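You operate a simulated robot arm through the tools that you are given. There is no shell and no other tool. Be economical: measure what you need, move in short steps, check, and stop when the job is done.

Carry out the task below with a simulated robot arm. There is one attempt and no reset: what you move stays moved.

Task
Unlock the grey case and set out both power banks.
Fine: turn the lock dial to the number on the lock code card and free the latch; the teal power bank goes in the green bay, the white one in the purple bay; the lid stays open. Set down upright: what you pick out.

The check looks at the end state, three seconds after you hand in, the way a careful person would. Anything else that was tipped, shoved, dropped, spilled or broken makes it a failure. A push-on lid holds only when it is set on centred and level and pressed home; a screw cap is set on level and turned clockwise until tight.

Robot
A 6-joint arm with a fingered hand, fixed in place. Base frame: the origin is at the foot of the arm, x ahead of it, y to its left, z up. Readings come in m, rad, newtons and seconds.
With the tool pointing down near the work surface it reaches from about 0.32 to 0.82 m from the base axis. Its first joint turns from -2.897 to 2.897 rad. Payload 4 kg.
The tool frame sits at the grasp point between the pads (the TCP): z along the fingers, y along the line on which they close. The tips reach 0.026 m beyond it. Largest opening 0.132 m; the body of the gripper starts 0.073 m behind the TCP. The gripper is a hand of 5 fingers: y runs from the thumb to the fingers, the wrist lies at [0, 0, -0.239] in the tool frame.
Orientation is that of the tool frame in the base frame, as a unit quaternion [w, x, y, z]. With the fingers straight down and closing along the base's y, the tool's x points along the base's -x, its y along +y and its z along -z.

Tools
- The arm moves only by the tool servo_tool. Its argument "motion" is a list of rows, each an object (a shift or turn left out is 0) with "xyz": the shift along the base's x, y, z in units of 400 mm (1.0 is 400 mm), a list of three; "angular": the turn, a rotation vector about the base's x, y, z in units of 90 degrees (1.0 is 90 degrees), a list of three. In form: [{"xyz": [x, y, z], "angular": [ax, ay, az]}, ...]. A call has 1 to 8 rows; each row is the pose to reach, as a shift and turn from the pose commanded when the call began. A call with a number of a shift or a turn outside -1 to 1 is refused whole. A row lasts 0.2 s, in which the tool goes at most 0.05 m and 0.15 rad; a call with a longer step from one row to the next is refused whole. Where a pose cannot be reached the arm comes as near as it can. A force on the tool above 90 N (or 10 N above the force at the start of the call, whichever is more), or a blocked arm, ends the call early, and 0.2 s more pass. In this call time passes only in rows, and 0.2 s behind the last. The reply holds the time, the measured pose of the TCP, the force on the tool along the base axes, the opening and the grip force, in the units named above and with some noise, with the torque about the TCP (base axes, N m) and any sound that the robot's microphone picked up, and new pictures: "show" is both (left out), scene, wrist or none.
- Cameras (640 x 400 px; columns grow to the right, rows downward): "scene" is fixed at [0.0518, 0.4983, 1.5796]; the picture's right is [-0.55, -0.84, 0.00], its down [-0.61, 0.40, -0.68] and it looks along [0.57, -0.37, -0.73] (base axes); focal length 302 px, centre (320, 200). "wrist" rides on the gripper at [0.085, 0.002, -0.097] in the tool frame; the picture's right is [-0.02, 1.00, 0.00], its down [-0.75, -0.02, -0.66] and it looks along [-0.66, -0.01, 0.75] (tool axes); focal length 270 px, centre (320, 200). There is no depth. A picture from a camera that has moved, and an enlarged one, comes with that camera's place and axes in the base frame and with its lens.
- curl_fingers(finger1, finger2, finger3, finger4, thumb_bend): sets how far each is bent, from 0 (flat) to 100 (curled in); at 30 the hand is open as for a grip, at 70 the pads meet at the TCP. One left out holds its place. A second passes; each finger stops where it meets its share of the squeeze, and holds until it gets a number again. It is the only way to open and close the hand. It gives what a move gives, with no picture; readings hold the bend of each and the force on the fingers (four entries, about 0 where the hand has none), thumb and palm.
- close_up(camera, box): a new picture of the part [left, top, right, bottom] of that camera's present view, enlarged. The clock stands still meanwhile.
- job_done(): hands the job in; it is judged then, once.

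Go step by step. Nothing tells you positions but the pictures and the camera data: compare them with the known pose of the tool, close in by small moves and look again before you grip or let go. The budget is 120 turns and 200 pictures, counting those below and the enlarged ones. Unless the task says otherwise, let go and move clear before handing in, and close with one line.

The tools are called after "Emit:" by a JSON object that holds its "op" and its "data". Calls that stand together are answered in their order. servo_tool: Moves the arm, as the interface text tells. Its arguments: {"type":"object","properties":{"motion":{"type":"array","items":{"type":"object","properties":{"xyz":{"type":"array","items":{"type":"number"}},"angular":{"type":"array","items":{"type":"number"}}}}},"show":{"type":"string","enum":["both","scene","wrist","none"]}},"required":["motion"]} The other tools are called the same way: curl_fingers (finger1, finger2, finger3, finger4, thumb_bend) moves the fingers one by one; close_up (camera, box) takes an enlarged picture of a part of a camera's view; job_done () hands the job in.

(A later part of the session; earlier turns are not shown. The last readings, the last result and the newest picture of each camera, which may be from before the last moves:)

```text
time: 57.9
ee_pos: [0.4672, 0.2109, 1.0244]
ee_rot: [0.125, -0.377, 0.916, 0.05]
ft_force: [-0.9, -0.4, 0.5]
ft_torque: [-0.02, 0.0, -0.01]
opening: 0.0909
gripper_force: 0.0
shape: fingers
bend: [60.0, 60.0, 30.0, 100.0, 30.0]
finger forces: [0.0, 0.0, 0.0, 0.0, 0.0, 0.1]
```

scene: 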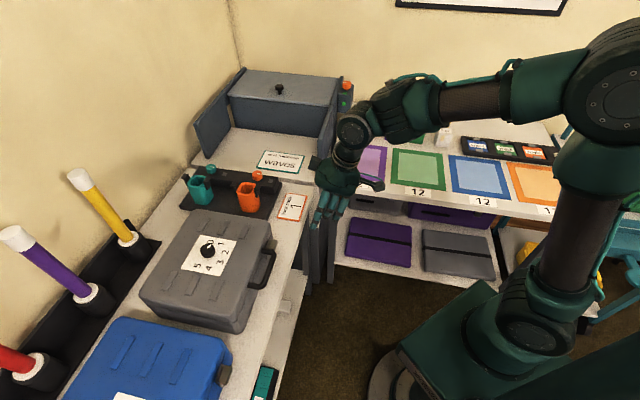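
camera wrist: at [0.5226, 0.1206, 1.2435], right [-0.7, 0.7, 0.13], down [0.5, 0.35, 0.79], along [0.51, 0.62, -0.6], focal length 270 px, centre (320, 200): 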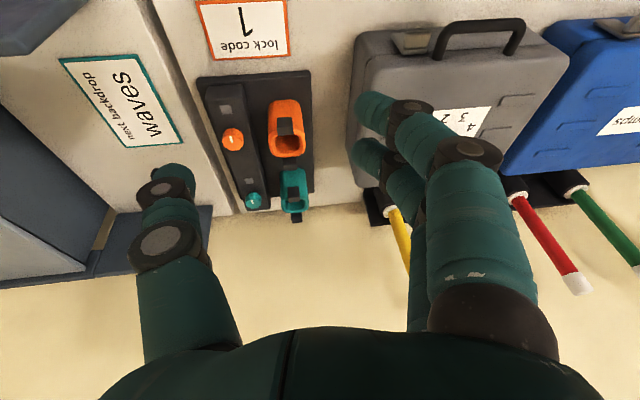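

Back to normal. I'll continue the forward tilt.

Emit:
{"op": "servo_tool", "data": {"motion": [{"angular": [0.06, -0.06, 0]}, {"angular": [0.12, -0.12, 0]}, {"angular": [0.18, -0.18, 0]}, {"angular": [0.24, -0.24, 0]}, {"angular": [0.3, -0.3, 0]}, {"angular": [0.36, -0.36, 0]}, {"angular": [0.42, -0.42, 0]}], "show": "none"}}

Emit:
{"op": "servo_tool", "data": {"motion": [{"xyz": [0.05, 0.03, -0.1]}, {"xyz": [0.08, 0.05, -0.2]}, {"xyz": [0.1, 0.06, -0.3]}, {"xyz": [0.115, 0.065, -0.4]}], "show": "none"}}

Emit:
{"op": "close_up", "data": {"camera": "scene", "box": [220, 190, 320, 270]}}

```text
time: 59.5
ee_pos: [0.4781, 0.2119, 1.0308]
ee_rot: [0.523, -0.314, 0.763, 0.216]
ft_force: [-0.2, -0.4, 0.2]
ft_torque: [0.01, 0.01, -0.02]
opening: 0.0913
gripper_force: 0.1
shape: fingers
bend: [60.0, 60.0, 30.0, 100.0, 30.0]
finger forces: [0.0, 0.0, 0.0, 0.1, 0.0, 0.0]
out of reach, approached as far as the arm can: row 7
```

```text
time: 60.5
ee_pos: [0.5249, 0.2388, 0.871]
ee_rot: [0.522, -0.313, 0.763, 0.216]
ft_force: [0.1, 0.3, 0.1]
ft_torque: [0.02, 0.01, 0.0]
opening: 0.0911
gripper_force: 0.0
shape: fingers
bend: [60.0, 60.0, 30.0, 100.0, 30.0]
finger forces: [0.0, 0.0, 0.1, 0.0, 0.0, 0.0]
```

```text
5.00 times, centred on (270, 230) of scene
camera zoom: at [0.0518, 0.4983, 1.5796], right [-0.55, -0.84, 0.0], down [-0.61, 0.4, -0.68], along [0.57, -0.37, -0.73], focal length 1509 px, centre (570, 50)
```

zoom: 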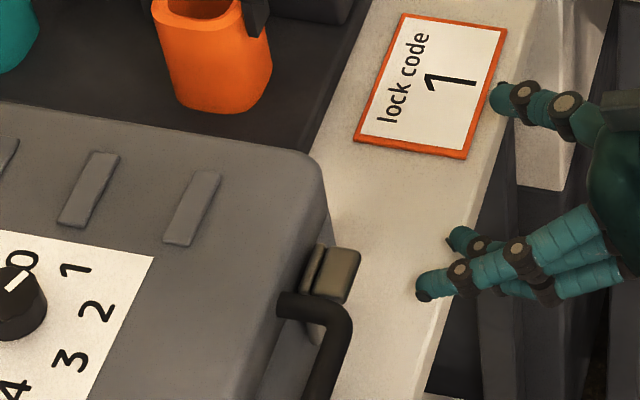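

Finger 3's tip is now lined up left of the earlier line (e1 ≈ -0.125). I'll lower 12 mm, slide under the tab, and lift in a separate step.

Emit:
{"op": "servo_tool", "data": {"motion": [{"xyz": [0.0, 0.0, -0.03]}, {"xyz": [0.04, 0.04, -0.03]}, {"xyz": [0.08, 0.08, -0.03]}], "show": "none"}}

Emit:
{"op": "close_up", "data": {"camera": "scene", "box": [220, 200, 300, 260]}}

```text
time: 61.3
ee_pos: [0.5556, 0.2719, 0.8572]
ee_rot: [0.523, -0.313, 0.762, 0.216]
ft_force: [-0.5, 0.6, -0.2]
ft_torque: [0.0, -0.01, 0.03]
opening: 0.0909
gripper_force: 0.1
shape: fingers
bend: [60.0, 60.0, 30.0, 100.0, 30.0]
finger forces: [0.0, 0.0, 0.0, 0.1, 0.0, 0.0]
out of reach, approached as far as the arm can: row 1
```

```text
6.67 times, centred on (260, 230) of scene
camera zoom: at [0.0518, 0.4983, 1.5796], right [-0.55, -0.84, 0.0], down [-0.61, 0.4, -0.68], along [0.57, -0.37, -0.73], focal length 2013 px, centre (720, 0)
```

zoom: 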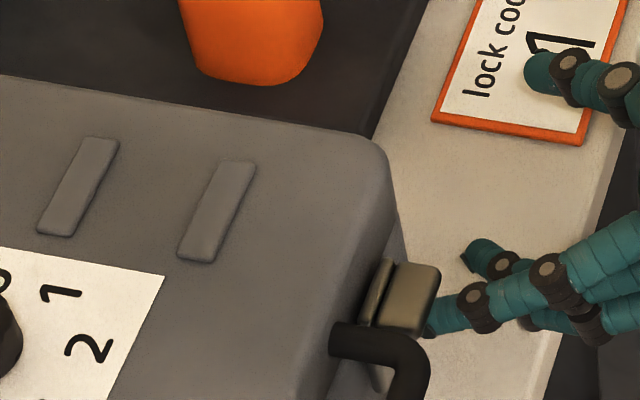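

The fingertip is now hidden under the tab. I'll lift gently and watch.

Emit:
{"op": "servo_tool", "data": {"motion": [{"xyz": [0.0, 0.0, 0.02]}, {"xyz": [0.0, 0.0, 0.04]}, {"xyz": [0, 0, 0.055]}], "show": "none"}}

Emit:
{"op": "close_up", "data": {"camera": "scene", "box": [220, 200, 300, 260]}}

```text
time: 62.1
ee_pos: [0.5526, 0.2691, 0.875]
ee_rot: [0.519, -0.317, 0.765, 0.214]
ft_force: [-6.0, -1.2, -44.3]
ft_torque: [-2.79, -1.71, 0.4]
opening: 0.091
gripper_force: 21.9
shape: fingers
bend: [60.0, 60.0, 30.0, 100.0, 30.0]
finger forces: [0.0, 0.0, 42.8, 0.0, 0.1, 0.1]
```

```text
6.67 times, centred on (260, 230) of scene
camera zoom: at [0.0518, 0.4983, 1.5796], right [-0.55, -0.84, 0.0], down [-0.61, 0.4, -0.68], along [0.57, -0.37, -0.73], focal length 2013 px, centre (720, 0)
```

zoom: 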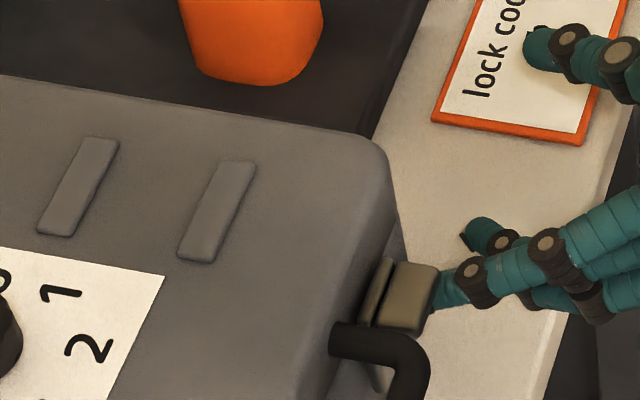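

Lifting squarely under the tab at 44 N also doesn't move it. I'll test whether it slides sideways: go round to its left side and push gently to the right.

Emit:
{"op": "servo_tool", "data": {"motion": [{"xyz": [0.0, 0.0, -0.055]}, {"xyz": [0.04, -0.04, -0.06]}, {"xyz": [0.07, -0.07, -0.05]}, {"xyz": [0.07, -0.07, -0.005]}], "show": "none"}}

Emit:
{"op": "close_up", "data": {"camera": "scene", "box": [220, 200, 300, 260]}}

```text
time: 63.1
ee_pos: [0.584, 0.2428, 0.8794]
ee_rot: [0.523, -0.313, 0.763, 0.217]
ft_force: [-0.5, 0.0, -0.4]
ft_torque: [0.0, 0.0, -0.02]
opening: 0.0906
gripper_force: 0.0
shape: fingers
bend: [60.0, 60.0, 30.0, 100.0, 30.0]
finger forces: [0.0, 0.1, 0.1, 0.1, 0.0, 0.0]
```

```text
6.67 times, centred on (260, 230) of scene
camera zoom: at [0.0518, 0.4983, 1.5796], right [-0.55, -0.84, 0.0], down [-0.61, 0.4, -0.68], along [0.57, -0.37, -0.73], focal length 2013 px, centre (720, 0)
```

zoom: 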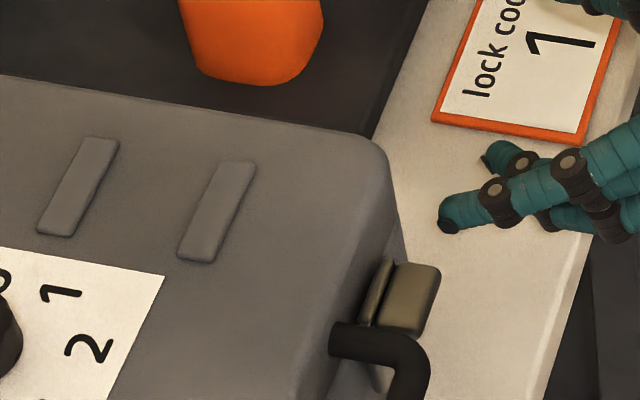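

Emit:
{"op": "servo_tool", "data": {"motion": [{"xyz": [-0.02, 0.02, 0]}, {"xyz": [-0.04, 0.04, 0]}, {"xyz": [-0.055, 0.055, 0]}, {"xyz": [-0.07, 0.07, 0]}], "show": "none"}}

Emit:
{"op": "close_up", "data": {"camera": "scene", "box": [220, 200, 300, 260]}}

```text
time: 64.1
ee_pos: [0.5566, 0.2701, 0.8792]
ee_rot: [0.524, -0.313, 0.762, 0.216]
ft_force: [2.9, -6.7, 0.7]
ft_torque: [0.1, 0.05, -0.01]
opening: 0.0911
gripper_force: 3.9
shape: fingers
bend: [60.0, 60.0, 37.0, 100.0, 30.0]
finger forces: [0.0, 0.0, 7.4, 0.0, 0.0, 0.1]
```

```text
6.67 times, centred on (260, 230) of scene
camera zoom: at [0.0518, 0.4983, 1.5796], right [-0.55, -0.84, 0.0], down [-0.61, 0.4, -0.68], along [0.57, -0.37, -0.73], focal length 2013 px, centre (720, 0)
```

zoom: 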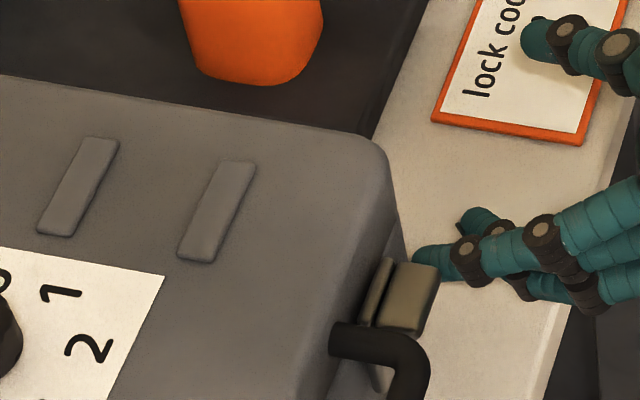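

The tab holds firm sideways too. I realise a straight downward press would jam by friction if the flap hinges at its lower edge, so next I'll rest the fingertip on top of the tab and drag it outward.

Emit:
{"op": "servo_tool", "data": {"motion": [{"xyz": [0.03, -0.03, 0]}, {"xyz": [0.03, -0.03, 0.1]}, {"xyz": [-0.014, 0.014, 0.11]}, {"xyz": [-0.014, 0.014, 0.07]}, {"xyz": [-0.014, 0.014, 0.05]}], "show": "none"}}

Emit:
{"op": "close_up", "data": {"camera": "scene", "box": [220, 200, 300, 260]}}

```text
time: 65.3
ee_pos: [0.5495, 0.2771, 0.8992]
ee_rot: [0.523, -0.313, 0.763, 0.216]
ft_force: [-0.2, 0.2, 0.6]
ft_torque: [0.02, 0.02, -0.03]
opening: 0.0908
gripper_force: 0.6
shape: fingers
bend: [60.0, 60.0, 30.0, 100.0, 30.0]
finger forces: [0.0, 0.0, 0.4, 0.0, 0.0, 0.1]
```

```text
6.67 times, centred on (260, 230) of scene
camera zoom: at [0.0518, 0.4983, 1.5796], right [-0.55, -0.84, 0.0], down [-0.61, 0.4, -0.68], along [0.57, -0.37, -0.73], focal length 2013 px, centre (720, 0)
```

zoom: 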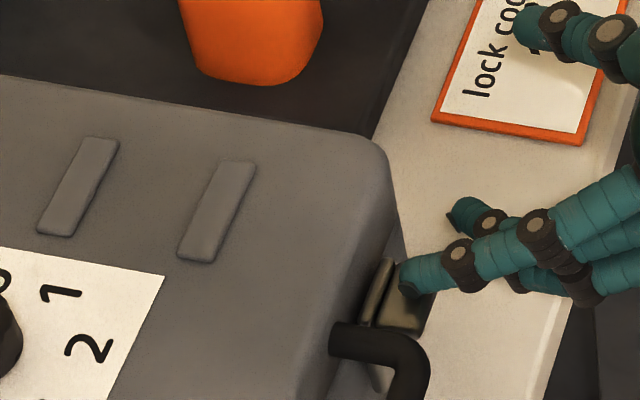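

Emit:
{"op": "servo_tool", "data": {"motion": [{"xyz": [0, 0, -0.018]}, {"xyz": [-0.014, -0.014, -0.03]}, {"xyz": [-0.028, -0.028, -0.045]}, {"xyz": [-0.044, -0.044, -0.068]}, {"xyz": [-0.06, -0.06, -0.095]}], "show": "none"}}

Emit:
{"op": "close_up", "data": {"camera": "scene", "box": [220, 200, 300, 260]}}

```text
time: 66.5
ee_pos: [0.5267, 0.2535, 0.8585]
ee_rot: [0.521, -0.314, 0.764, 0.216]
ft_force: [-2.6, -0.8, 1.4]
ft_torque: [0.06, 0.04, 0.14]
opening: 0.0908
gripper_force: 1.0
shape: fingers
bend: [60.0, 60.0, 26.0, 100.0, 30.0]
finger forces: [0.0, 0.0, 1.5, 0.1, 0.1, 0.0]
```

```text
6.67 times, centred on (260, 230) of scene
camera zoom: at [0.0518, 0.4983, 1.5796], right [-0.55, -0.84, 0.0], down [-0.61, 0.4, -0.68], along [0.57, -0.37, -0.73], focal length 2013 px, centre (720, 0)
```

zoom: 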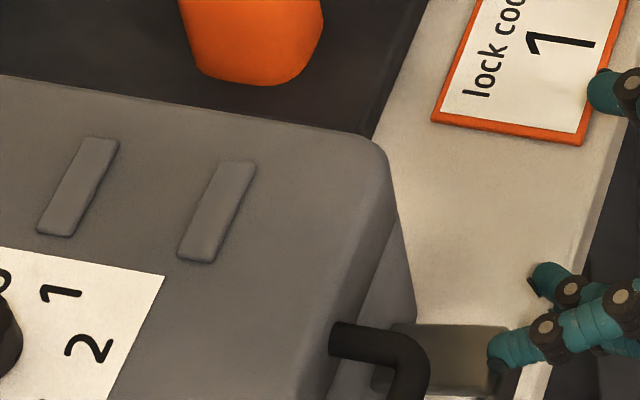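

The latch flap swung out and down: it's free. Next I'll back off, straighten the fingers, and shift across to get them under the handle to lift the lid.

Emit:
{"op": "servo_tool", "data": {"motion": [{"xyz": [-0.04, -0.04, 0.02]}, {"xyz": [-0.08, -0.08, 0.02]}], "show": "none"}}

Emit:
{"op": "curl_fingers", "data": {"finger1": 30, "finger2": 30, "finger3": 30, "finger4": 30, "thumb_bend": 30}}

Emit:
{"op": "servo_tool", "data": {"motion": [{"xyz": [-0.075, 0.075, 0]}, {"xyz": [-0.145, 0.145, -0.01]}]}}

Emit:
{"op": "close_up", "data": {"camera": "scene", "box": [200, 210, 320, 300]}}

```text
time: 67.1
ee_pos: [0.5194, 0.2375, 0.8795]
ee_rot: [0.521, -0.314, 0.764, 0.216]
ft_force: [0.4, -0.6, -0.2]
ft_torque: [0.0, -0.02, 0.02]
opening: 0.0911
gripper_force: 0.0
shape: fingers
bend: [60.0, 60.0, 30.0, 100.0, 30.0]
finger forces: [0.1, 0.0, 0.1, 0.1, 0.0, 0.1]
out of reach, approached as far as the arm can: row 1, 2
```

```text
time: 68.1
ee_pos: [0.5173, 0.2376, 0.8795]
ee_rot: [0.521, -0.313, 0.764, 0.216]
ft_force: [-0.4, -0.4, 0.0]
ft_torque: [0.02, -0.01, -0.01]
opening: 0.1388
gripper_force: 0.1
shape: fingers
bend: [30.0, 30.0, 30.0, 30.0, 30.0]
finger forces: [0.1, 0.0, 0.0, 0.0, 0.0, 0.1]
```

```text
time: 68.7
ee_pos: [0.4855, 0.2977, 0.8774]
ee_rot: [0.521, -0.312, 0.765, 0.215]
ft_force: [-2.7, -5.4, 0.5]
ft_torque: [0.2, -0.05, 0.29]
opening: 0.1388
gripper_force: 2.4
shape: fingers
bend: [30.0, 30.0, 30.0, 30.0, 30.0]
finger forces: [0.1, 0.0, 0.0, 5.4, 0.0, 0.0]
out of reach, approached as far as the arm can: row 1, 2
camera wrist: at [0.3968, 0.2118, 0.8344], right [-0.7, 0.72, 0.02], down [-0.23, -0.25, 0.94], along [0.68, 0.65, 0.34], focal length 270 px, centre (320, 200)
```

scene: 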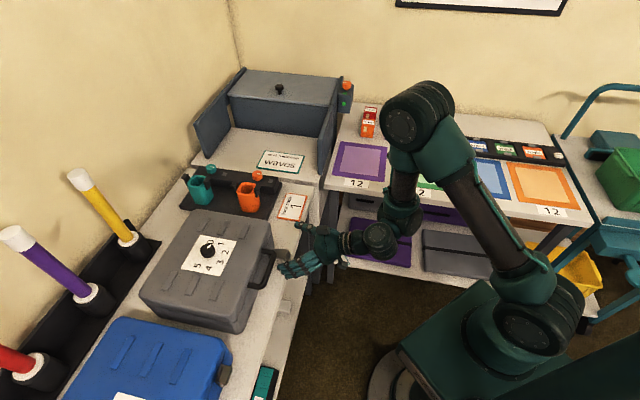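
wrist: 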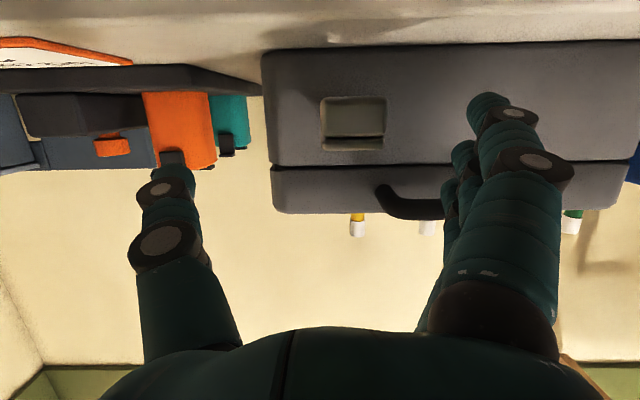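

```text
4.44 times, centred on (260, 255) of scene
camera zoom: at [0.0518, 0.4983, 1.5796], right [-0.55, -0.84, 0.0], down [-0.61, 0.4, -0.68], along [0.57, -0.37, -0.73], focal length 1342 px, centre (587, -44)
```

zoom: 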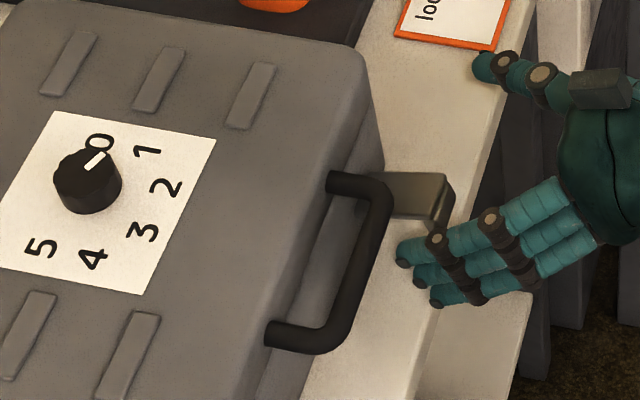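

The latch hangs open. An outer finger (4) touches the handle bar, so I'll curl it away, lower a little, and slide the other fingers under the bar.

Emit:
{"op": "curl_fingers", "data": {"finger4": 100}}

Emit:
{"op": "servo_tool", "data": {"motion": [{"xyz": [-0.03, 0.02, -0.03]}, {"xyz": [-0.03, 0.03, -0.065]}, {"xyz": [-0.01, 0.05, -0.07]}], "show": "none"}}

Emit:
{"op": "close_up", "data": {"camera": "scene", "box": [200, 210, 320, 300]}}

```text
time: 69.7
ee_pos: [0.4841, 0.2968, 0.8777]
ee_rot: [0.521, -0.313, 0.764, 0.216]
ft_force: [-10.7, -7.0, 3.5]
ft_torque: [0.41, -0.15, 1.05]
opening: 0.1387
gripper_force: 6.2
shape: fingers
bend: [30.0, 30.0, 30.0, 32.0, 30.0]
finger forces: [0.0, 0.0, 0.0, 12.6, 0.0, 0.1]
```

```text
time: 70.2
ee_pos: [0.4823, 0.3001, 0.8766]
ee_rot: [0.522, -0.306, 0.767, 0.215]
ft_force: [-32.7, -60.3, 24.9]
ft_torque: [3.56, -0.15, 4.29]
opening: 0.1387
gripper_force: 34.8
shape: fingers
bend: [30.0, 30.0, 30.0, 46.0, 30.0]
finger forces: [0.0, 0.0, 0.0, 70.3, 0.0, 0.0]
out of reach, approached as far as the arm can: row 1, 2
stopped in row 2: the force on the tool passed its limit at 101 N (the readings are from after the stop); the commanded pose is now the measured one
```

```text
4.44 times, centred on (260, 255) of scene
camera zoom: at [0.0518, 0.4983, 1.5796], right [-0.55, -0.84, 0.0], down [-0.61, 0.4, -0.68], along [0.57, -0.37, -0.73], focal length 1342 px, centre (587, -44)
```

zoom: 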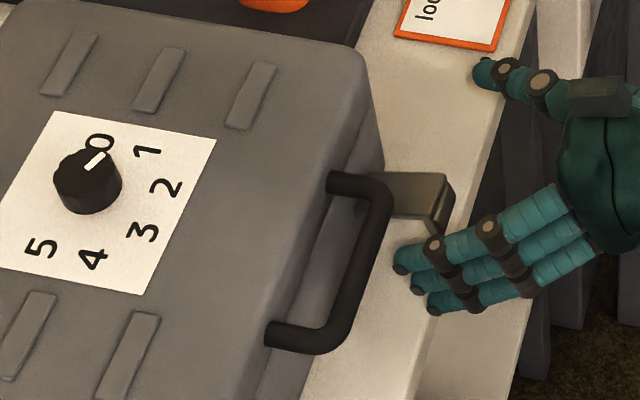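

Finger 4 is catching the bar. Better idea: use the thumb as the lifter with the fingers passing to the right of the handle, so I relax finger 4, rise, shift across to the right, and come down again.

Emit:
{"op": "curl_fingers", "data": {"finger4": 30}}

Emit:
{"op": "servo_tool", "data": {"motion": [{"xyz": [-0.02, -0.02, 0.03]}, {"xyz": [-0.03, -0.03, 0.12]}, {"xyz": [-0.04, -0.04, 0.23]}], "show": "none"}}

Emit:
{"op": "servo_tool", "data": {"motion": [{"xyz": [-0.08, 0.08, 0]}, {"xyz": [-0.16, 0.16, 0]}, {"xyz": [-0.24, 0.24, 0]}, {"xyz": [-0.265, 0.265, 0]}]}}

```text
time: 71.2
ee_pos: [0.4814, 0.3023, 0.876]
ee_rot: [0.521, -0.309, 0.766, 0.215]
ft_force: [-22.1, -43.3, 24.4]
ft_torque: [2.98, 0.1, 2.92]
opening: 0.1391
gripper_force: 25.7
shape: fingers
bend: [30.0, 30.0, 30.0, 57.0, 30.0]
finger forces: [0.0, 0.0, 0.0, 51.1, 0.0, 0.0]
```

```text
time: 72.0
ee_pos: [0.4714, 0.2884, 0.9675]
ee_rot: [0.519, -0.31, 0.767, 0.214]
ft_force: [-1.1, -0.1, -0.1]
ft_torque: [-0.02, -0.01, -0.04]
opening: 0.1389
gripper_force: 0.0
shape: fingers
bend: [30.0, 30.0, 30.0, 30.0, 30.0]
finger forces: [0.1, 0.1, 0.1, 0.0, 0.0, 0.0]
out of reach, approached as far as the arm can: row 1, 2, 3
```

```text
time: 73.0
ee_pos: [0.3738, 0.4056, 0.9723]
ee_rot: [0.521, -0.309, 0.766, 0.215]
ft_force: [0.2, 0.3, 0.5]
ft_torque: [-0.03, 0.03, -0.05]
opening: 0.1388
gripper_force: 0.0
shape: fingers
bend: [30.0, 30.0, 30.0, 30.0, 30.0]
finger forces: [0.1, 0.0, 0.1, 0.1, 0.0, 0.0]
out of reach, approached as far as the arm can: row 1, 2, 3, 4
camera wrist: at [0.2847, 0.3207, 0.9293], right [-0.69, 0.72, 0.03], down [-0.23, -0.25, 0.94], along [0.69, 0.65, 0.34], focal length 270 px, centre (320, 200)
```

scene: 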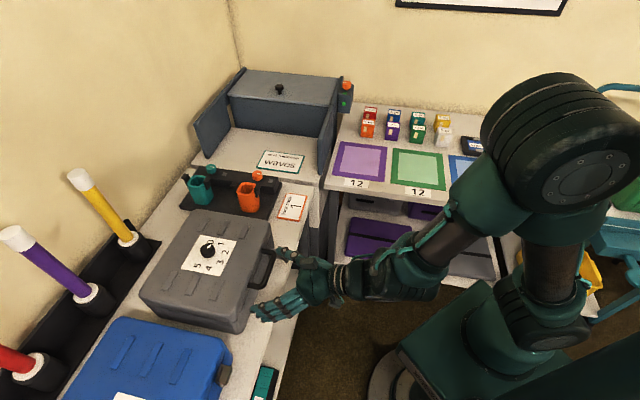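
wrist: 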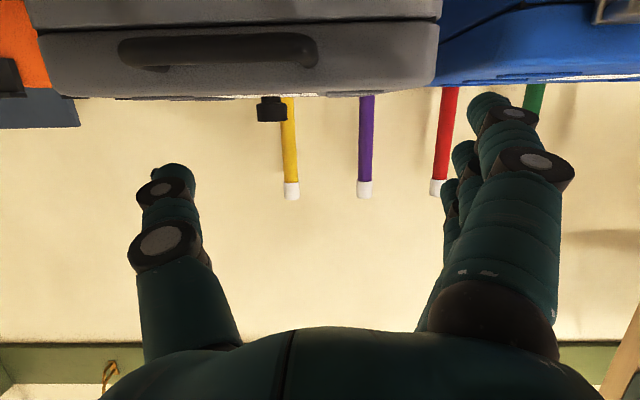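

The thumb is lined up in front of the handle. I'll descend to just below the bar's height.

Emit:
{"op": "servo_tool", "data": {"motion": [{"xyz": [0, 0, -0.08]}, {"xyz": [0, 0, -0.16]}, {"xyz": [0, 0, -0.245]}], "show": "wrist"}}

Emit:
{"op": "close_up", "data": {"camera": "scene", "box": [200, 220, 320, 310]}}

```text
time: 73.8
ee_pos: [0.385, 0.4152, 0.8761]
ee_rot: [0.519, -0.311, 0.767, 0.216]
ft_force: [0.1, 0.3, -0.3]
ft_torque: [-0.01, -0.01, -0.03]
opening: 0.1388
gripper_force: 0.1
shape: fingers
bend: [30.0, 30.0, 30.0, 30.0, 30.0]
finger forces: [0.1, 0.0, 0.1, 0.0, 0.0, 0.0]
out of reach, approached as far as the arm can: row 1, 2, 3
camera wrist: at [0.297, 0.3306, 0.8335], right [-0.69, 0.72, 0.03], down [-0.22, -0.25, 0.94], along [0.68, 0.65, 0.33], focal length 270 px, centre (320, 200)
```

wrist: 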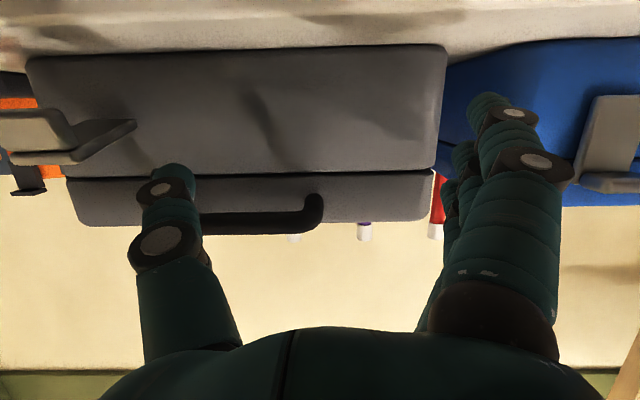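

```text
4.44 times, centred on (260, 265) of scene
camera zoom: at [0.0518, 0.4983, 1.5796], right [-0.55, -0.84, 0.0], down [-0.61, 0.4, -0.68], along [0.57, -0.37, -0.73], focal length 1342 px, centre (587, -89)
```

zoom: 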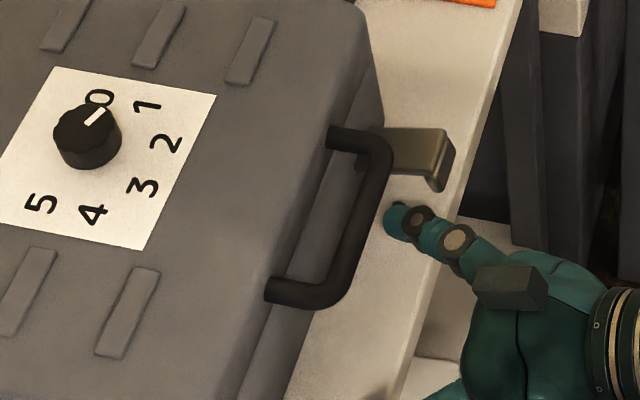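

The thumb tip is just below and in front of the bar. I'll slide it under 22 mm and lift along the lid's arc.

Emit:
{"op": "servo_tool", "data": {"motion": [{"xyz": [0.039, 0.039, 0]}, {"xyz": [0.039, 0.039, 0.04]}, {"xyz": [0.039, 0.039, 0.08]}, {"xyz": [0.041, 0.041, 0.13]}, {"xyz": [0.044, 0.044, 0.18]}], "show": "wrist"}}

Emit:
{"op": "close_up", "data": {"camera": "scene", "box": [120, 180, 320, 330]}}

```text
time: 75.0
ee_pos: [0.403, 0.4326, 0.9488]
ee_rot: [0.52, -0.309, 0.767, 0.213]
ft_force: [0.1, 1.1, -2.6]
ft_torque: [0.1, 0.13, 0.0]
opening: 0.1385
gripper_force: 1.3
shape: fingers
bend: [30.0, 30.0, 30.0, 30.0, 30.0]
finger forces: [0.0, 0.0, 0.0, 0.0, 2.2, 0.0]
camera wrist: at [0.3141, 0.3481, 0.9059], right [-0.69, 0.72, 0.03], down [-0.23, -0.25, 0.94], along [0.69, 0.65, 0.34], focal length 270 px, centre (320, 200)
```

wrist: 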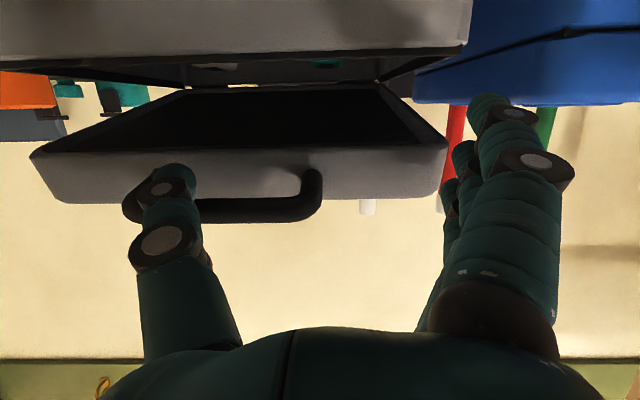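

```text
2.67 times, centred on (220, 255) of scene
camera zoom: at [0.0518, 0.4983, 1.5796], right [-0.55, -0.84, 0.0], down [-0.61, 0.4, -0.68], along [0.57, -0.37, -0.73], focal length 805 px, centre (587, 53)
```

zoom: 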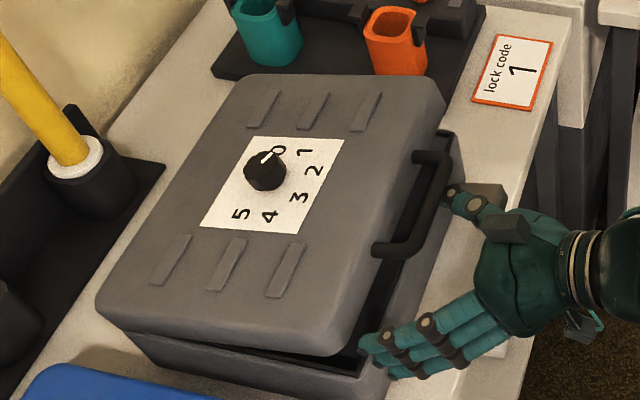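

The lid is opening with only ~3 N load. I'll continue along the arc.

Emit:
{"op": "servo_tool", "data": {"motion": [{"xyz": [0.016, 0.016, 0.07]}, {"xyz": [0.034, 0.034, 0.145]}, {"xyz": [0.055, 0.055, 0.2]}, {"xyz": [0.076, 0.076, 0.248]}, {"xyz": [0.1, 0.1, 0.295]}, {"xyz": [0.129, 0.129, 0.338]}]}}

```text
time: 76.4
ee_pos: [0.4543, 0.4848, 1.0856]
ee_rot: [0.52, -0.309, 0.767, 0.214]
ft_force: [-0.7, -0.7, -2.0]
ft_torque: [0.05, 0.08, -0.02]
opening: 0.1387
gripper_force: 0.6
shape: fingers
bend: [30.0, 30.0, 30.0, 30.0, 30.0]
finger forces: [0.0, 0.1, 0.0, 0.1, 1.3, 0.0]
camera wrist: at [0.3659, 0.4002, 1.0418], right [-0.69, 0.72, 0.03], down [-0.23, -0.25, 0.94], along [0.69, 0.65, 0.34], focal length 270 px, centre (320, 200)
```

scene: 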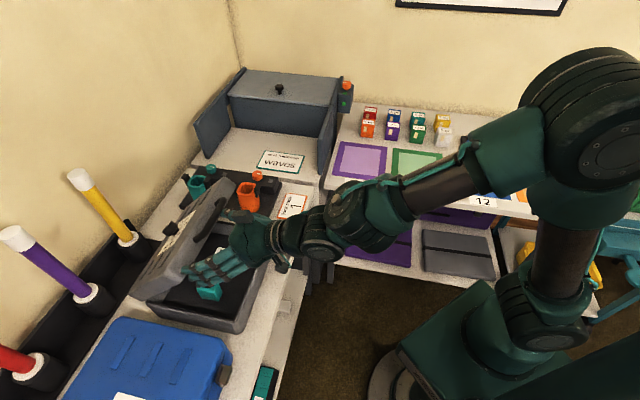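
wrist: 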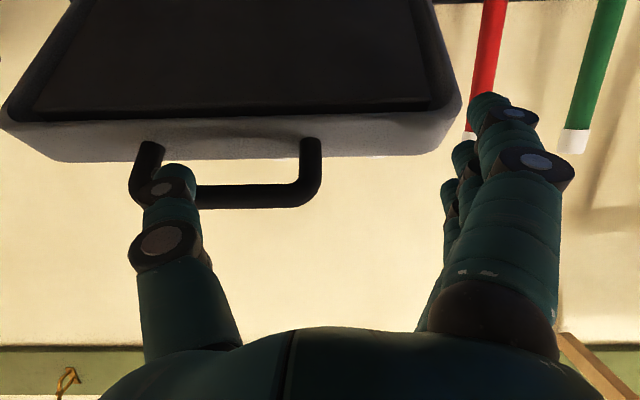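

About 45° open, and I can see a teal power bank inside. I'll continue toward vertical.

Emit:
{"op": "servo_tool", "data": {"motion": [{"xyz": [0.04, 0.04, 0.05]}, {"xyz": [0.08, 0.08, 0.09]}, {"xyz": [0.125, 0.125, 0.13]}, {"xyz": [0.17, 0.17, 0.155]}, {"xyz": [0.214, 0.214, 0.175]}]}}

```text
time: 77.6
ee_pos: [0.541, 0.569, 1.1551]
ee_rot: [0.521, -0.309, 0.766, 0.214]
ft_force: [-0.5, 0.3, -0.3]
ft_torque: [-0.02, 0.02, -0.01]
opening: 0.1388
gripper_force: 0.1
shape: fingers
bend: [30.0, 30.0, 30.0, 30.0, 30.0]
finger forces: [0.1, 0.0, 0.0, 0.0, 0.1, 0.0]
camera wrist: at [0.4523, 0.4858, 1.1118], right [-0.69, 0.72, 0.03], down [-0.23, -0.25, 0.94], along [0.69, 0.65, 0.34], focal length 270 px, centre (320, 200)
```

scene: 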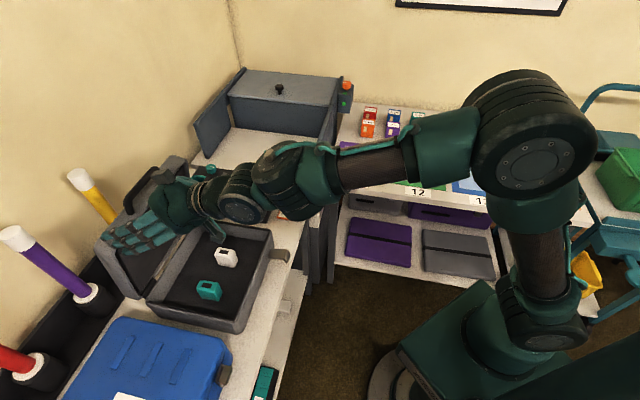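
wrist: 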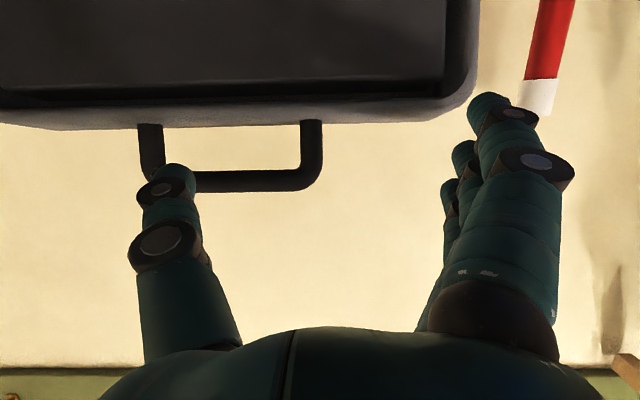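

The load is gone, so the lid is near vertical or past it. I'll push a little further and check.

Emit:
{"op": "servo_tool", "data": {"motion": [{"xyz": [0.04, 0.04, 0]}, {"xyz": [0.08, 0.08, -0.01]}], "show": "wrist"}}

Emit:
{"op": "close_up", "data": {"camera": "scene", "box": [80, 140, 300, 340]}}

```text
time: 78.2
ee_pos: [0.5734, 0.6032, 1.1523]
ee_rot: [0.521, -0.309, 0.766, 0.215]
ft_force: [-0.3, 0.8, 1.1]
ft_torque: [0.01, 0.03, -0.03]
opening: 0.1388
gripper_force: 0.0
shape: fingers
bend: [30.0, 30.0, 30.0, 30.0, 30.0]
finger forces: [0.1, 0.0, 0.0, 0.0, 0.0, 0.0]
camera wrist: at [0.4845, 0.5182, 1.1084], right [-0.69, 0.72, 0.03], down [-0.23, -0.25, 0.94], along [0.69, 0.65, 0.34], focal length 270 px, centre (320, 200)
```

wrist: 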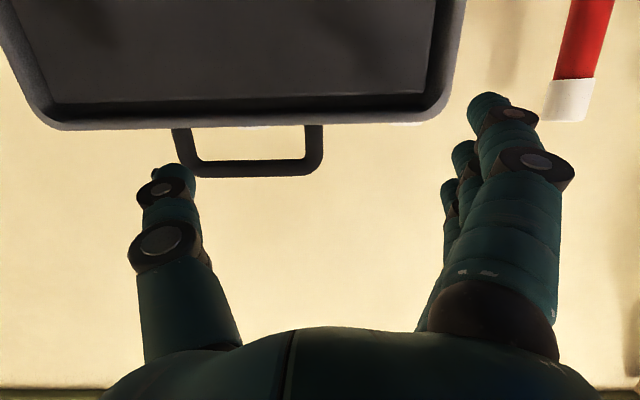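

```text
2.00 times, centred on (190, 240) of scene
camera zoom: at [0.0518, 0.4983, 1.5796], right [-0.55, -0.84, 0.0], down [-0.61, 0.4, -0.68], along [0.57, -0.37, -0.73], focal length 604 px, centre (580, 120)
```

zoom: 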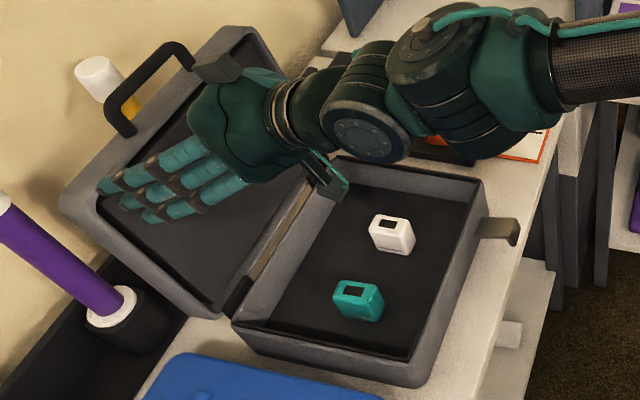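

The lid rests open past vertical by itself, and both power banks (white and teal) stand upright in the case. I'll withdraw and bring the hand back to vertical.

Emit:
{"op": "servo_tool", "data": {"motion": [{"xyz": [-0.08, -0.08, 0.0]}, {"xyz": [-0.16, -0.16, 0.0]}, {"xyz": [-0.24, -0.24, 0.02]}, {"xyz": [-0.32, -0.32, 0.02]}], "show": "none"}}

Emit:
{"op": "servo_tool", "data": {"motion": [{"angular": [-0.06, 0.06, 0]}, {"angular": [-0.12, 0.12, 0]}, {"angular": [-0.18, 0.18, 0]}, {"angular": [-0.24, 0.24, 0]}, {"angular": [-0.3, 0.3, 0]}, {"angular": [-0.36, 0.36, 0]}, {"angular": [-0.42, 0.42, 0]}, {"angular": [-0.48, 0.48, 0]}], "show": "wrist"}}

```text
time: 79.2
ee_pos: [0.4438, 0.4732, 1.1593]
ee_rot: [0.521, -0.31, 0.766, 0.215]
ft_force: [0.0, -0.7, -0.8]
ft_torque: [0.01, -0.02, -0.01]
opening: 0.1388
gripper_force: 0.0
shape: fingers
bend: [30.0, 30.0, 30.0, 30.0, 30.0]
finger forces: [0.1, 0.0, 0.1, 0.0, 0.0, 0.1]
```

```text
time: 81.0
ee_pos: [0.4446, 0.4742, 1.1589]
ee_rot: [0.062, -0.376, 0.924, 0.021]
ft_force: [-0.4, 0.0, 0.5]
ft_torque: [0.0, -0.01, 0.03]
opening: 0.1385
gripper_force: 0.1
shape: fingers
bend: [30.0, 30.0, 30.0, 30.0, 30.0]
finger forces: [0.0, 0.0, 0.1, 0.0, 0.0, 0.1]
camera wrist: at [0.3728, 0.4066, 1.2439], right [-0.68, 0.73, -0.01], down [0.48, 0.45, 0.75], along [0.55, 0.51, -0.66], focal length 270 px, centre (320, 200)
```

wrist: 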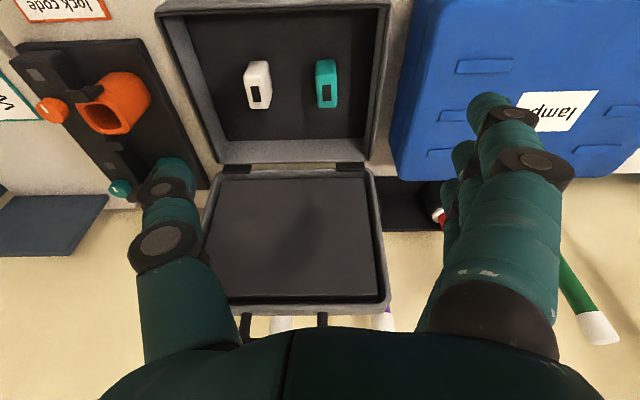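

Emit:
{"op": "close_up", "data": {"camera": "wrist", "box": [220, 40, 370, 130]}}

Emit:
{"op": "close_up", "data": {"camera": "scene", "box": [180, 225, 260, 315]}}

```text
4.27 times, centred on (295, 85) of wrist
camera zoom: at [0.3728, 0.4066, 1.2439], right [-0.68, 0.73, -0.01], down [0.48, 0.45, 0.75], along [0.55, 0.51, -0.66], focal length 1153 px, centre (427, 691)
```

zoom: 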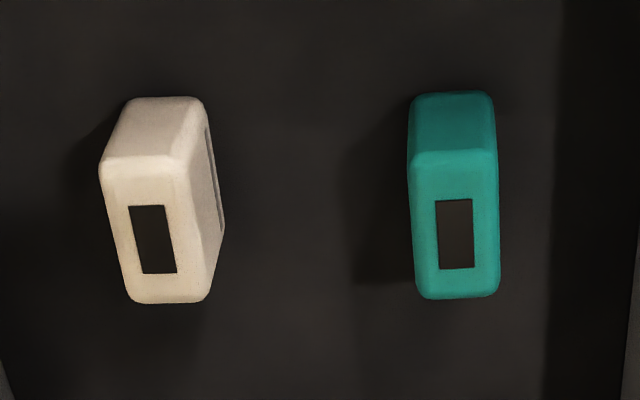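

```text
4.44 times, centred on (220, 270) of scene
camera zoom: at [0.0518, 0.4983, 1.5796], right [-0.55, -0.84, 0.0], down [-0.61, 0.4, -0.68], along [0.57, -0.37, -0.73], focal length 1342 px, centre (764, -111)
```

zoom: 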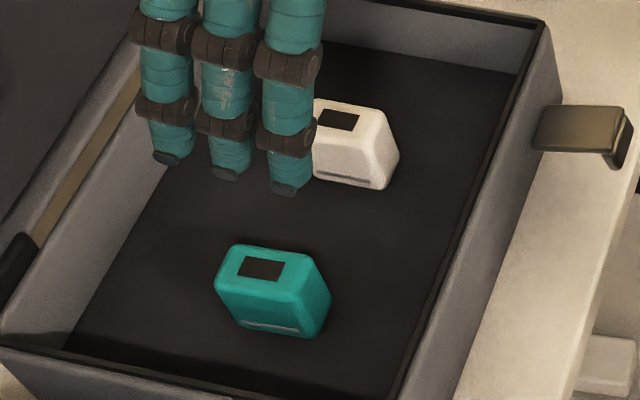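

The banks are about 3 cm wide (along the hand's closing line) with the teal one near (0.506, 0.542, top ≈ 0.87). I'll level the hand and hover over the teal one.

Emit:
{"op": "servo_tool", "data": {"motion": [{"xyz": [0.03, 0.034, -0.08], "angular": [-0.03, 0.03, 0.005]}, {"xyz": [0.06, 0.068, -0.17], "angular": [-0.059, 0.059, 0.01]}, {"xyz": [0.09, 0.1, -0.26], "angular": [-0.059, 0.059, 0.01]}, {"xyz": [0.12, 0.135, -0.35], "angular": [-0.059, 0.059, 0.01]}, {"xyz": [0.153, 0.169, -0.44], "angular": [-0.059, 0.059, 0.01]}], "show": "none"}}

Emit:
{"op": "curl_fingers", "data": {"finger1": 45, "finger2": 45, "finger3": 45, "finger4": 45, "thumb_bend": 45}}

Emit:
{"op": "close_up", "data": {"camera": "wrist", "box": [120, 50, 520, 300]}}

Emit:
{"op": "close_up", "data": {"camera": "scene", "box": [160, 200, 280, 320]}}

```text
time: 82.2
ee_pos: [0.5065, 0.5411, 0.9829]
ee_rot: [0.002, -0.385, 0.923, -0.004]
ft_force: [-0.5, 0.5, 0.1]
ft_torque: [0.03, -0.02, 0.03]
opening: 0.1388
gripper_force: 0.0
shape: fingers
bend: [30.0, 30.0, 30.0, 30.0, 30.0]
finger forces: [0.0, 0.1, 0.0, 0.0, 0.0, 0.1]
```

```text
time: 83.2
ee_pos: [0.5066, 0.5416, 0.9818]
ee_rot: [0.001, -0.385, 0.923, -0.004]
ft_force: [0.2, 0.7, -0.4]
ft_torque: [0.01, -0.01, -0.02]
opening: 0.0919
gripper_force: 0.0
shape: fingers
bend: [45.0, 45.0, 45.0, 45.0, 45.0]
finger forces: [0.0, 0.0, 0.1, 0.1, 0.1, 0.0]
```

```text
1.60 times, centred on (320, 175) of wrist
camera zoom: at [0.4448, 0.4809, 1.0785], right [-0.7, 0.72, -0.01], down [0.54, 0.53, 0.66], along [0.48, 0.45, -0.75], focal length 432 px, centre (320, 240)
```

zoom: 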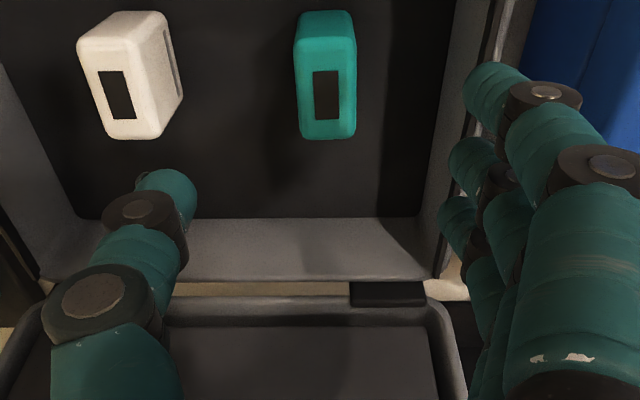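

```text
3.33 times, centred on (220, 260) of scene
camera zoom: at [0.0518, 0.4983, 1.5796], right [-0.55, -0.84, 0.0], down [-0.61, 0.4, -0.68], along [0.57, -0.37, -0.73], focal length 1006 px, centre (653, 0)
```

zoom: 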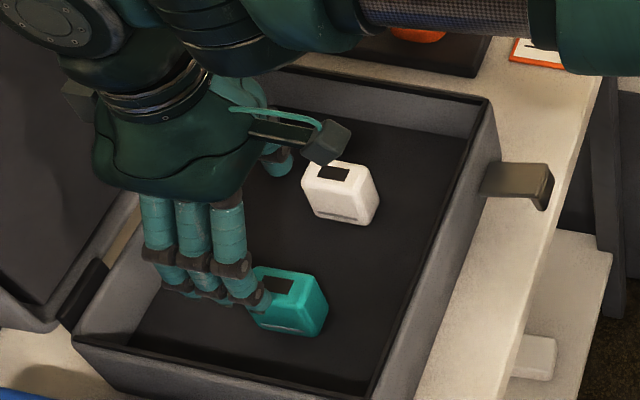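

The TCP is directly over the teal bank (top about 0.873, roughly 4 cm tall, floor about 0.83). I'll descend so the pads straddle it.

Emit:
{"op": "servo_tool", "data": {"motion": [{"xyz": [0, 0, -0.1]}, {"xyz": [0, 0, -0.2]}, {"xyz": [0, 0, -0.285]}], "show": "wrist"}}

Emit:
{"op": "close_up", "data": {"camera": "scene", "box": [160, 220, 260, 320]}}

```text
time: 84.0
ee_pos: [0.508, 0.5418, 0.8694]
ee_rot: [0.001, -0.384, 0.923, -0.004]
ft_force: [-0.3, -0.2, -0.2]
ft_torque: [-0.01, 0.0, 0.0]
opening: 0.0921
gripper_force: 0.1
shape: fingers
bend: [45.0, 45.0, 45.0, 45.0, 45.0]
finger forces: [0.0, 0.0, 0.0, 0.0, 0.1, 0.0]
camera wrist: at [0.4452, 0.4823, 0.9647], right [-0.7, 0.72, -0.01], down [0.54, 0.53, 0.66], along [0.48, 0.45, -0.75], focal length 270 px, centre (320, 200)
```

wrist: 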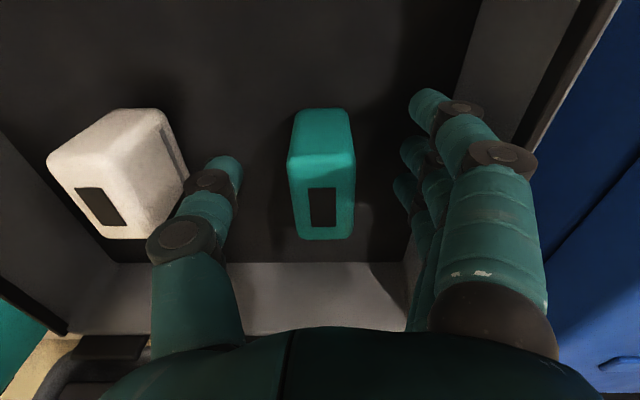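

```text
4.00 times, centred on (210, 270) of scene
camera zoom: at [0.0518, 0.4983, 1.5796], right [-0.55, -0.84, 0.0], down [-0.61, 0.4, -0.68], along [0.57, -0.37, -0.73], focal length 1208 px, centre (760, -80)
```

zoom: 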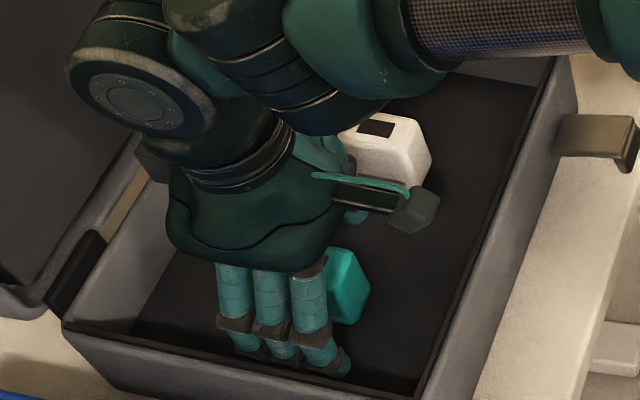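

Emit:
{"op": "servo_tool", "data": {"motion": [{"xyz": [-0.002, -0.002, -0.025]}], "show": "none"}}

Emit:
{"op": "curl_fingers", "data": {"finger1": 75, "finger2": 75, "finger3": 75, "finger4": 75, "thumb_bend": 75}}

Emit:
{"op": "close_up", "data": {"camera": "wrist", "box": [160, 80, 480, 280]}}

```text
time: 84.4
ee_pos: [0.5053, 0.5409, 0.8585]
ee_rot: [0.002, -0.385, 0.923, -0.004]
ft_force: [-0.9, -0.2, 0.0]
ft_torque: [0.02, -0.03, -0.03]
opening: 0.0922
gripper_force: 0.1
shape: fingers
bend: [45.0, 45.0, 45.0, 45.0, 45.0]
finger forces: [0.0, 0.1, 0.0, 0.0, 0.1, 0.0]
```

```text
time: 85.4
ee_pos: [0.5059, 0.5414, 0.8577]
ee_rot: [0.002, -0.384, 0.923, -0.004]
ft_force: [0.1, -0.1, 1.0]
ft_torque: [0.03, -0.02, 0.02]
opening: 0.0264
gripper_force: 17.9
shape: fingers
bend: [75.0, 63.0, 63.0, 75.0, 66.0]
finger forces: [0.1, 8.5, 8.5, 0.6, 17.7, 0.1]
```

```text
2.00 times, centred on (320, 180) of wrist
camera zoom: at [0.4438, 0.4814, 0.9549], right [-0.7, 0.72, -0.01], down [0.54, 0.53, 0.66], along [0.48, 0.45, -0.75], focal length 541 px, centre (320, 240)
```

zoom: 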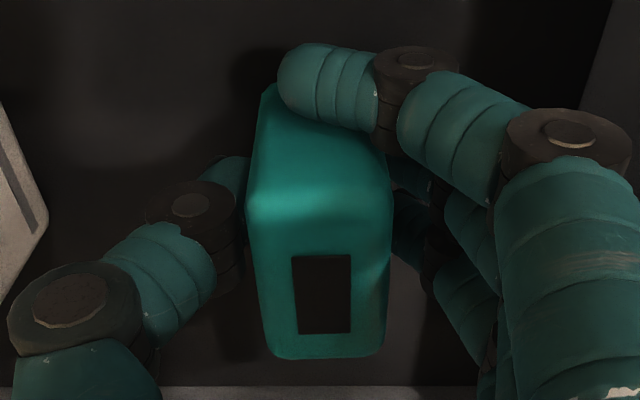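

The teal bank is gripped evenly. I'll lift it straight up and check.

Emit:
{"op": "servo_tool", "data": {"motion": [{"xyz": [0, 0, 0.06]}, {"xyz": [0, 0, 0.16]}, {"xyz": [0, 0, 0.27]}, {"xyz": [0, 0, 0.38]}, {"xyz": [-0.03, -0.05, 0.48]}]}}

```text
time: 86.6
ee_pos: [0.4921, 0.5221, 1.0512]
ee_rot: [0.001, -0.384, 0.923, -0.004]
ft_force: [0.7, 0.3, -2.8]
ft_torque: [-0.02, 0.0, -0.01]
opening: 0.0266
gripper_force: 18.0
shape: fingers
bend: [75.0, 63.0, 63.0, 75.0, 66.0]
finger forces: [0.1, 8.5, 8.7, 0.7, 17.6, 0.0]
camera wrist: at [0.4309, 0.4612, 1.1479], right [-0.7, 0.72, -0.01], down [0.54, 0.53, 0.66], along [0.48, 0.45, -0.75], focal length 270 px, centre (320, 200)
```

scene: 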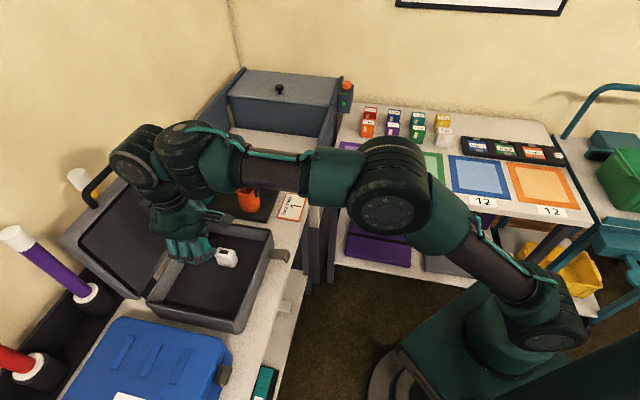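
wrist: 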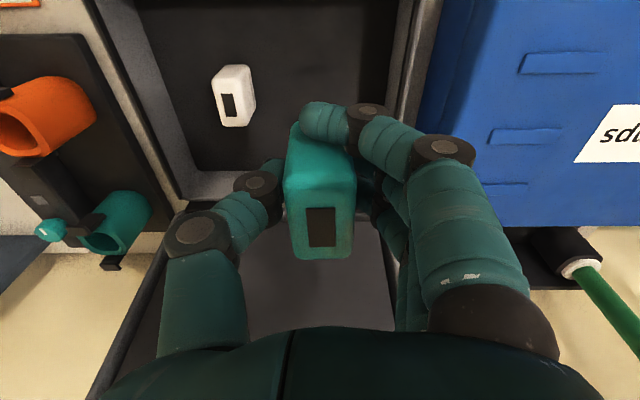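

The teal bank is held. I'll carry it across toward the green bay, turning the wrist with the base.

Emit:
{"op": "servo_tool", "data": {"motion": [{"xyz": [-0.013, -0.116, 0.02], "angular": [0, 0, -0.0875]}, {"xyz": [-0.026, -0.232, 0.04], "angular": [0, 0, -0.175]}, {"xyz": [-0.04, -0.348, 0.06], "angular": [0, 0, -0.2625]}, {"xyz": [-0.053, -0.465, 0.08], "angular": [0, 0, -0.35]}, {"xyz": [-0.066, -0.58, 0.1], "angular": [0, 0, -0.4375]}, {"xyz": [-0.08, -0.697, 0.12], "angular": [0, 0, -0.5]}, {"xyz": [-0.092, -0.813, 0.14], "angular": [0, 0, -0.5]}, {"xyz": [-0.105, -0.93, 0.16], "angular": [0, 0, -0.5]}], "show": "none"}}

Emit:
{"op": "servo_tool", "data": {"motion": [{"xyz": [0.0, -0.12, 0.0]}, {"xyz": [0.0, -0.24, 0.0]}, {"xyz": [0.02, -0.36, 0.0]}, {"xyz": [0.04, -0.48, 0.0]}, {"xyz": [0.06, -0.6, 0.0]}, {"xyz": [0.08, -0.72, 0.0]}]}}

```text
time: 88.4
ee_pos: [0.4512, 0.1481, 1.1164]
ee_rot: [0.0, -0.001, 1.0, -0.004]
ft_force: [0.7, -0.3, -0.9]
ft_torque: [0.02, -0.01, 0.0]
opening: 0.0264
gripper_force: 16.9
shape: fingers
bend: [75.0, 63.0, 63.0, 75.0, 66.0]
finger forces: [0.0, 8.5, 8.3, 0.6, 17.4, 0.1]
```

```text
time: 89.8
ee_pos: [0.4831, -0.1382, 1.1143]
ee_rot: [0.0, -0.003, 1.0, -0.004]
ft_force: [0.0, -0.1, -1.3]
ft_torque: [-0.01, -0.03, -0.02]
opening: 0.0262
gripper_force: 18.1
shape: fingers
bend: [75.0, 63.0, 63.0, 75.0, 66.0]
finger forces: [0.0, 8.4, 8.3, 0.8, 17.4, 0.0]
camera wrist: at [0.3976, -0.1377, 1.2118], right [0.02, 1.0, -0.01], down [0.75, -0.01, 0.66], along [0.66, -0.02, -0.75], focal length 270 px, centre (320, 200)
```

scene: 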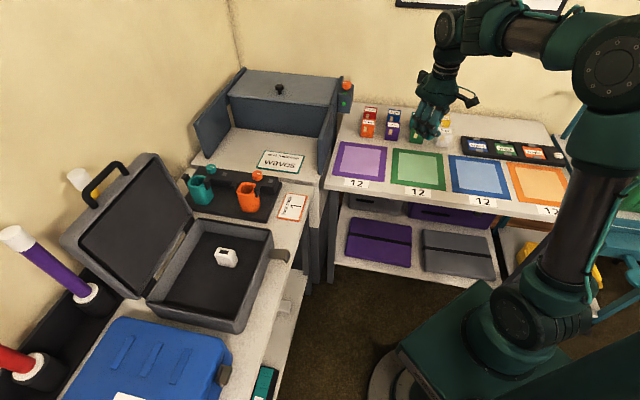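
wrist: 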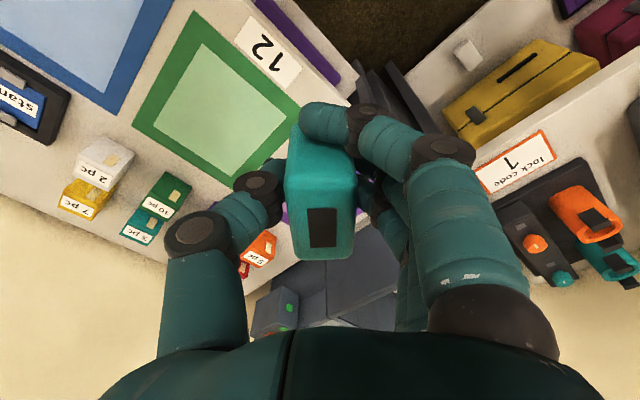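

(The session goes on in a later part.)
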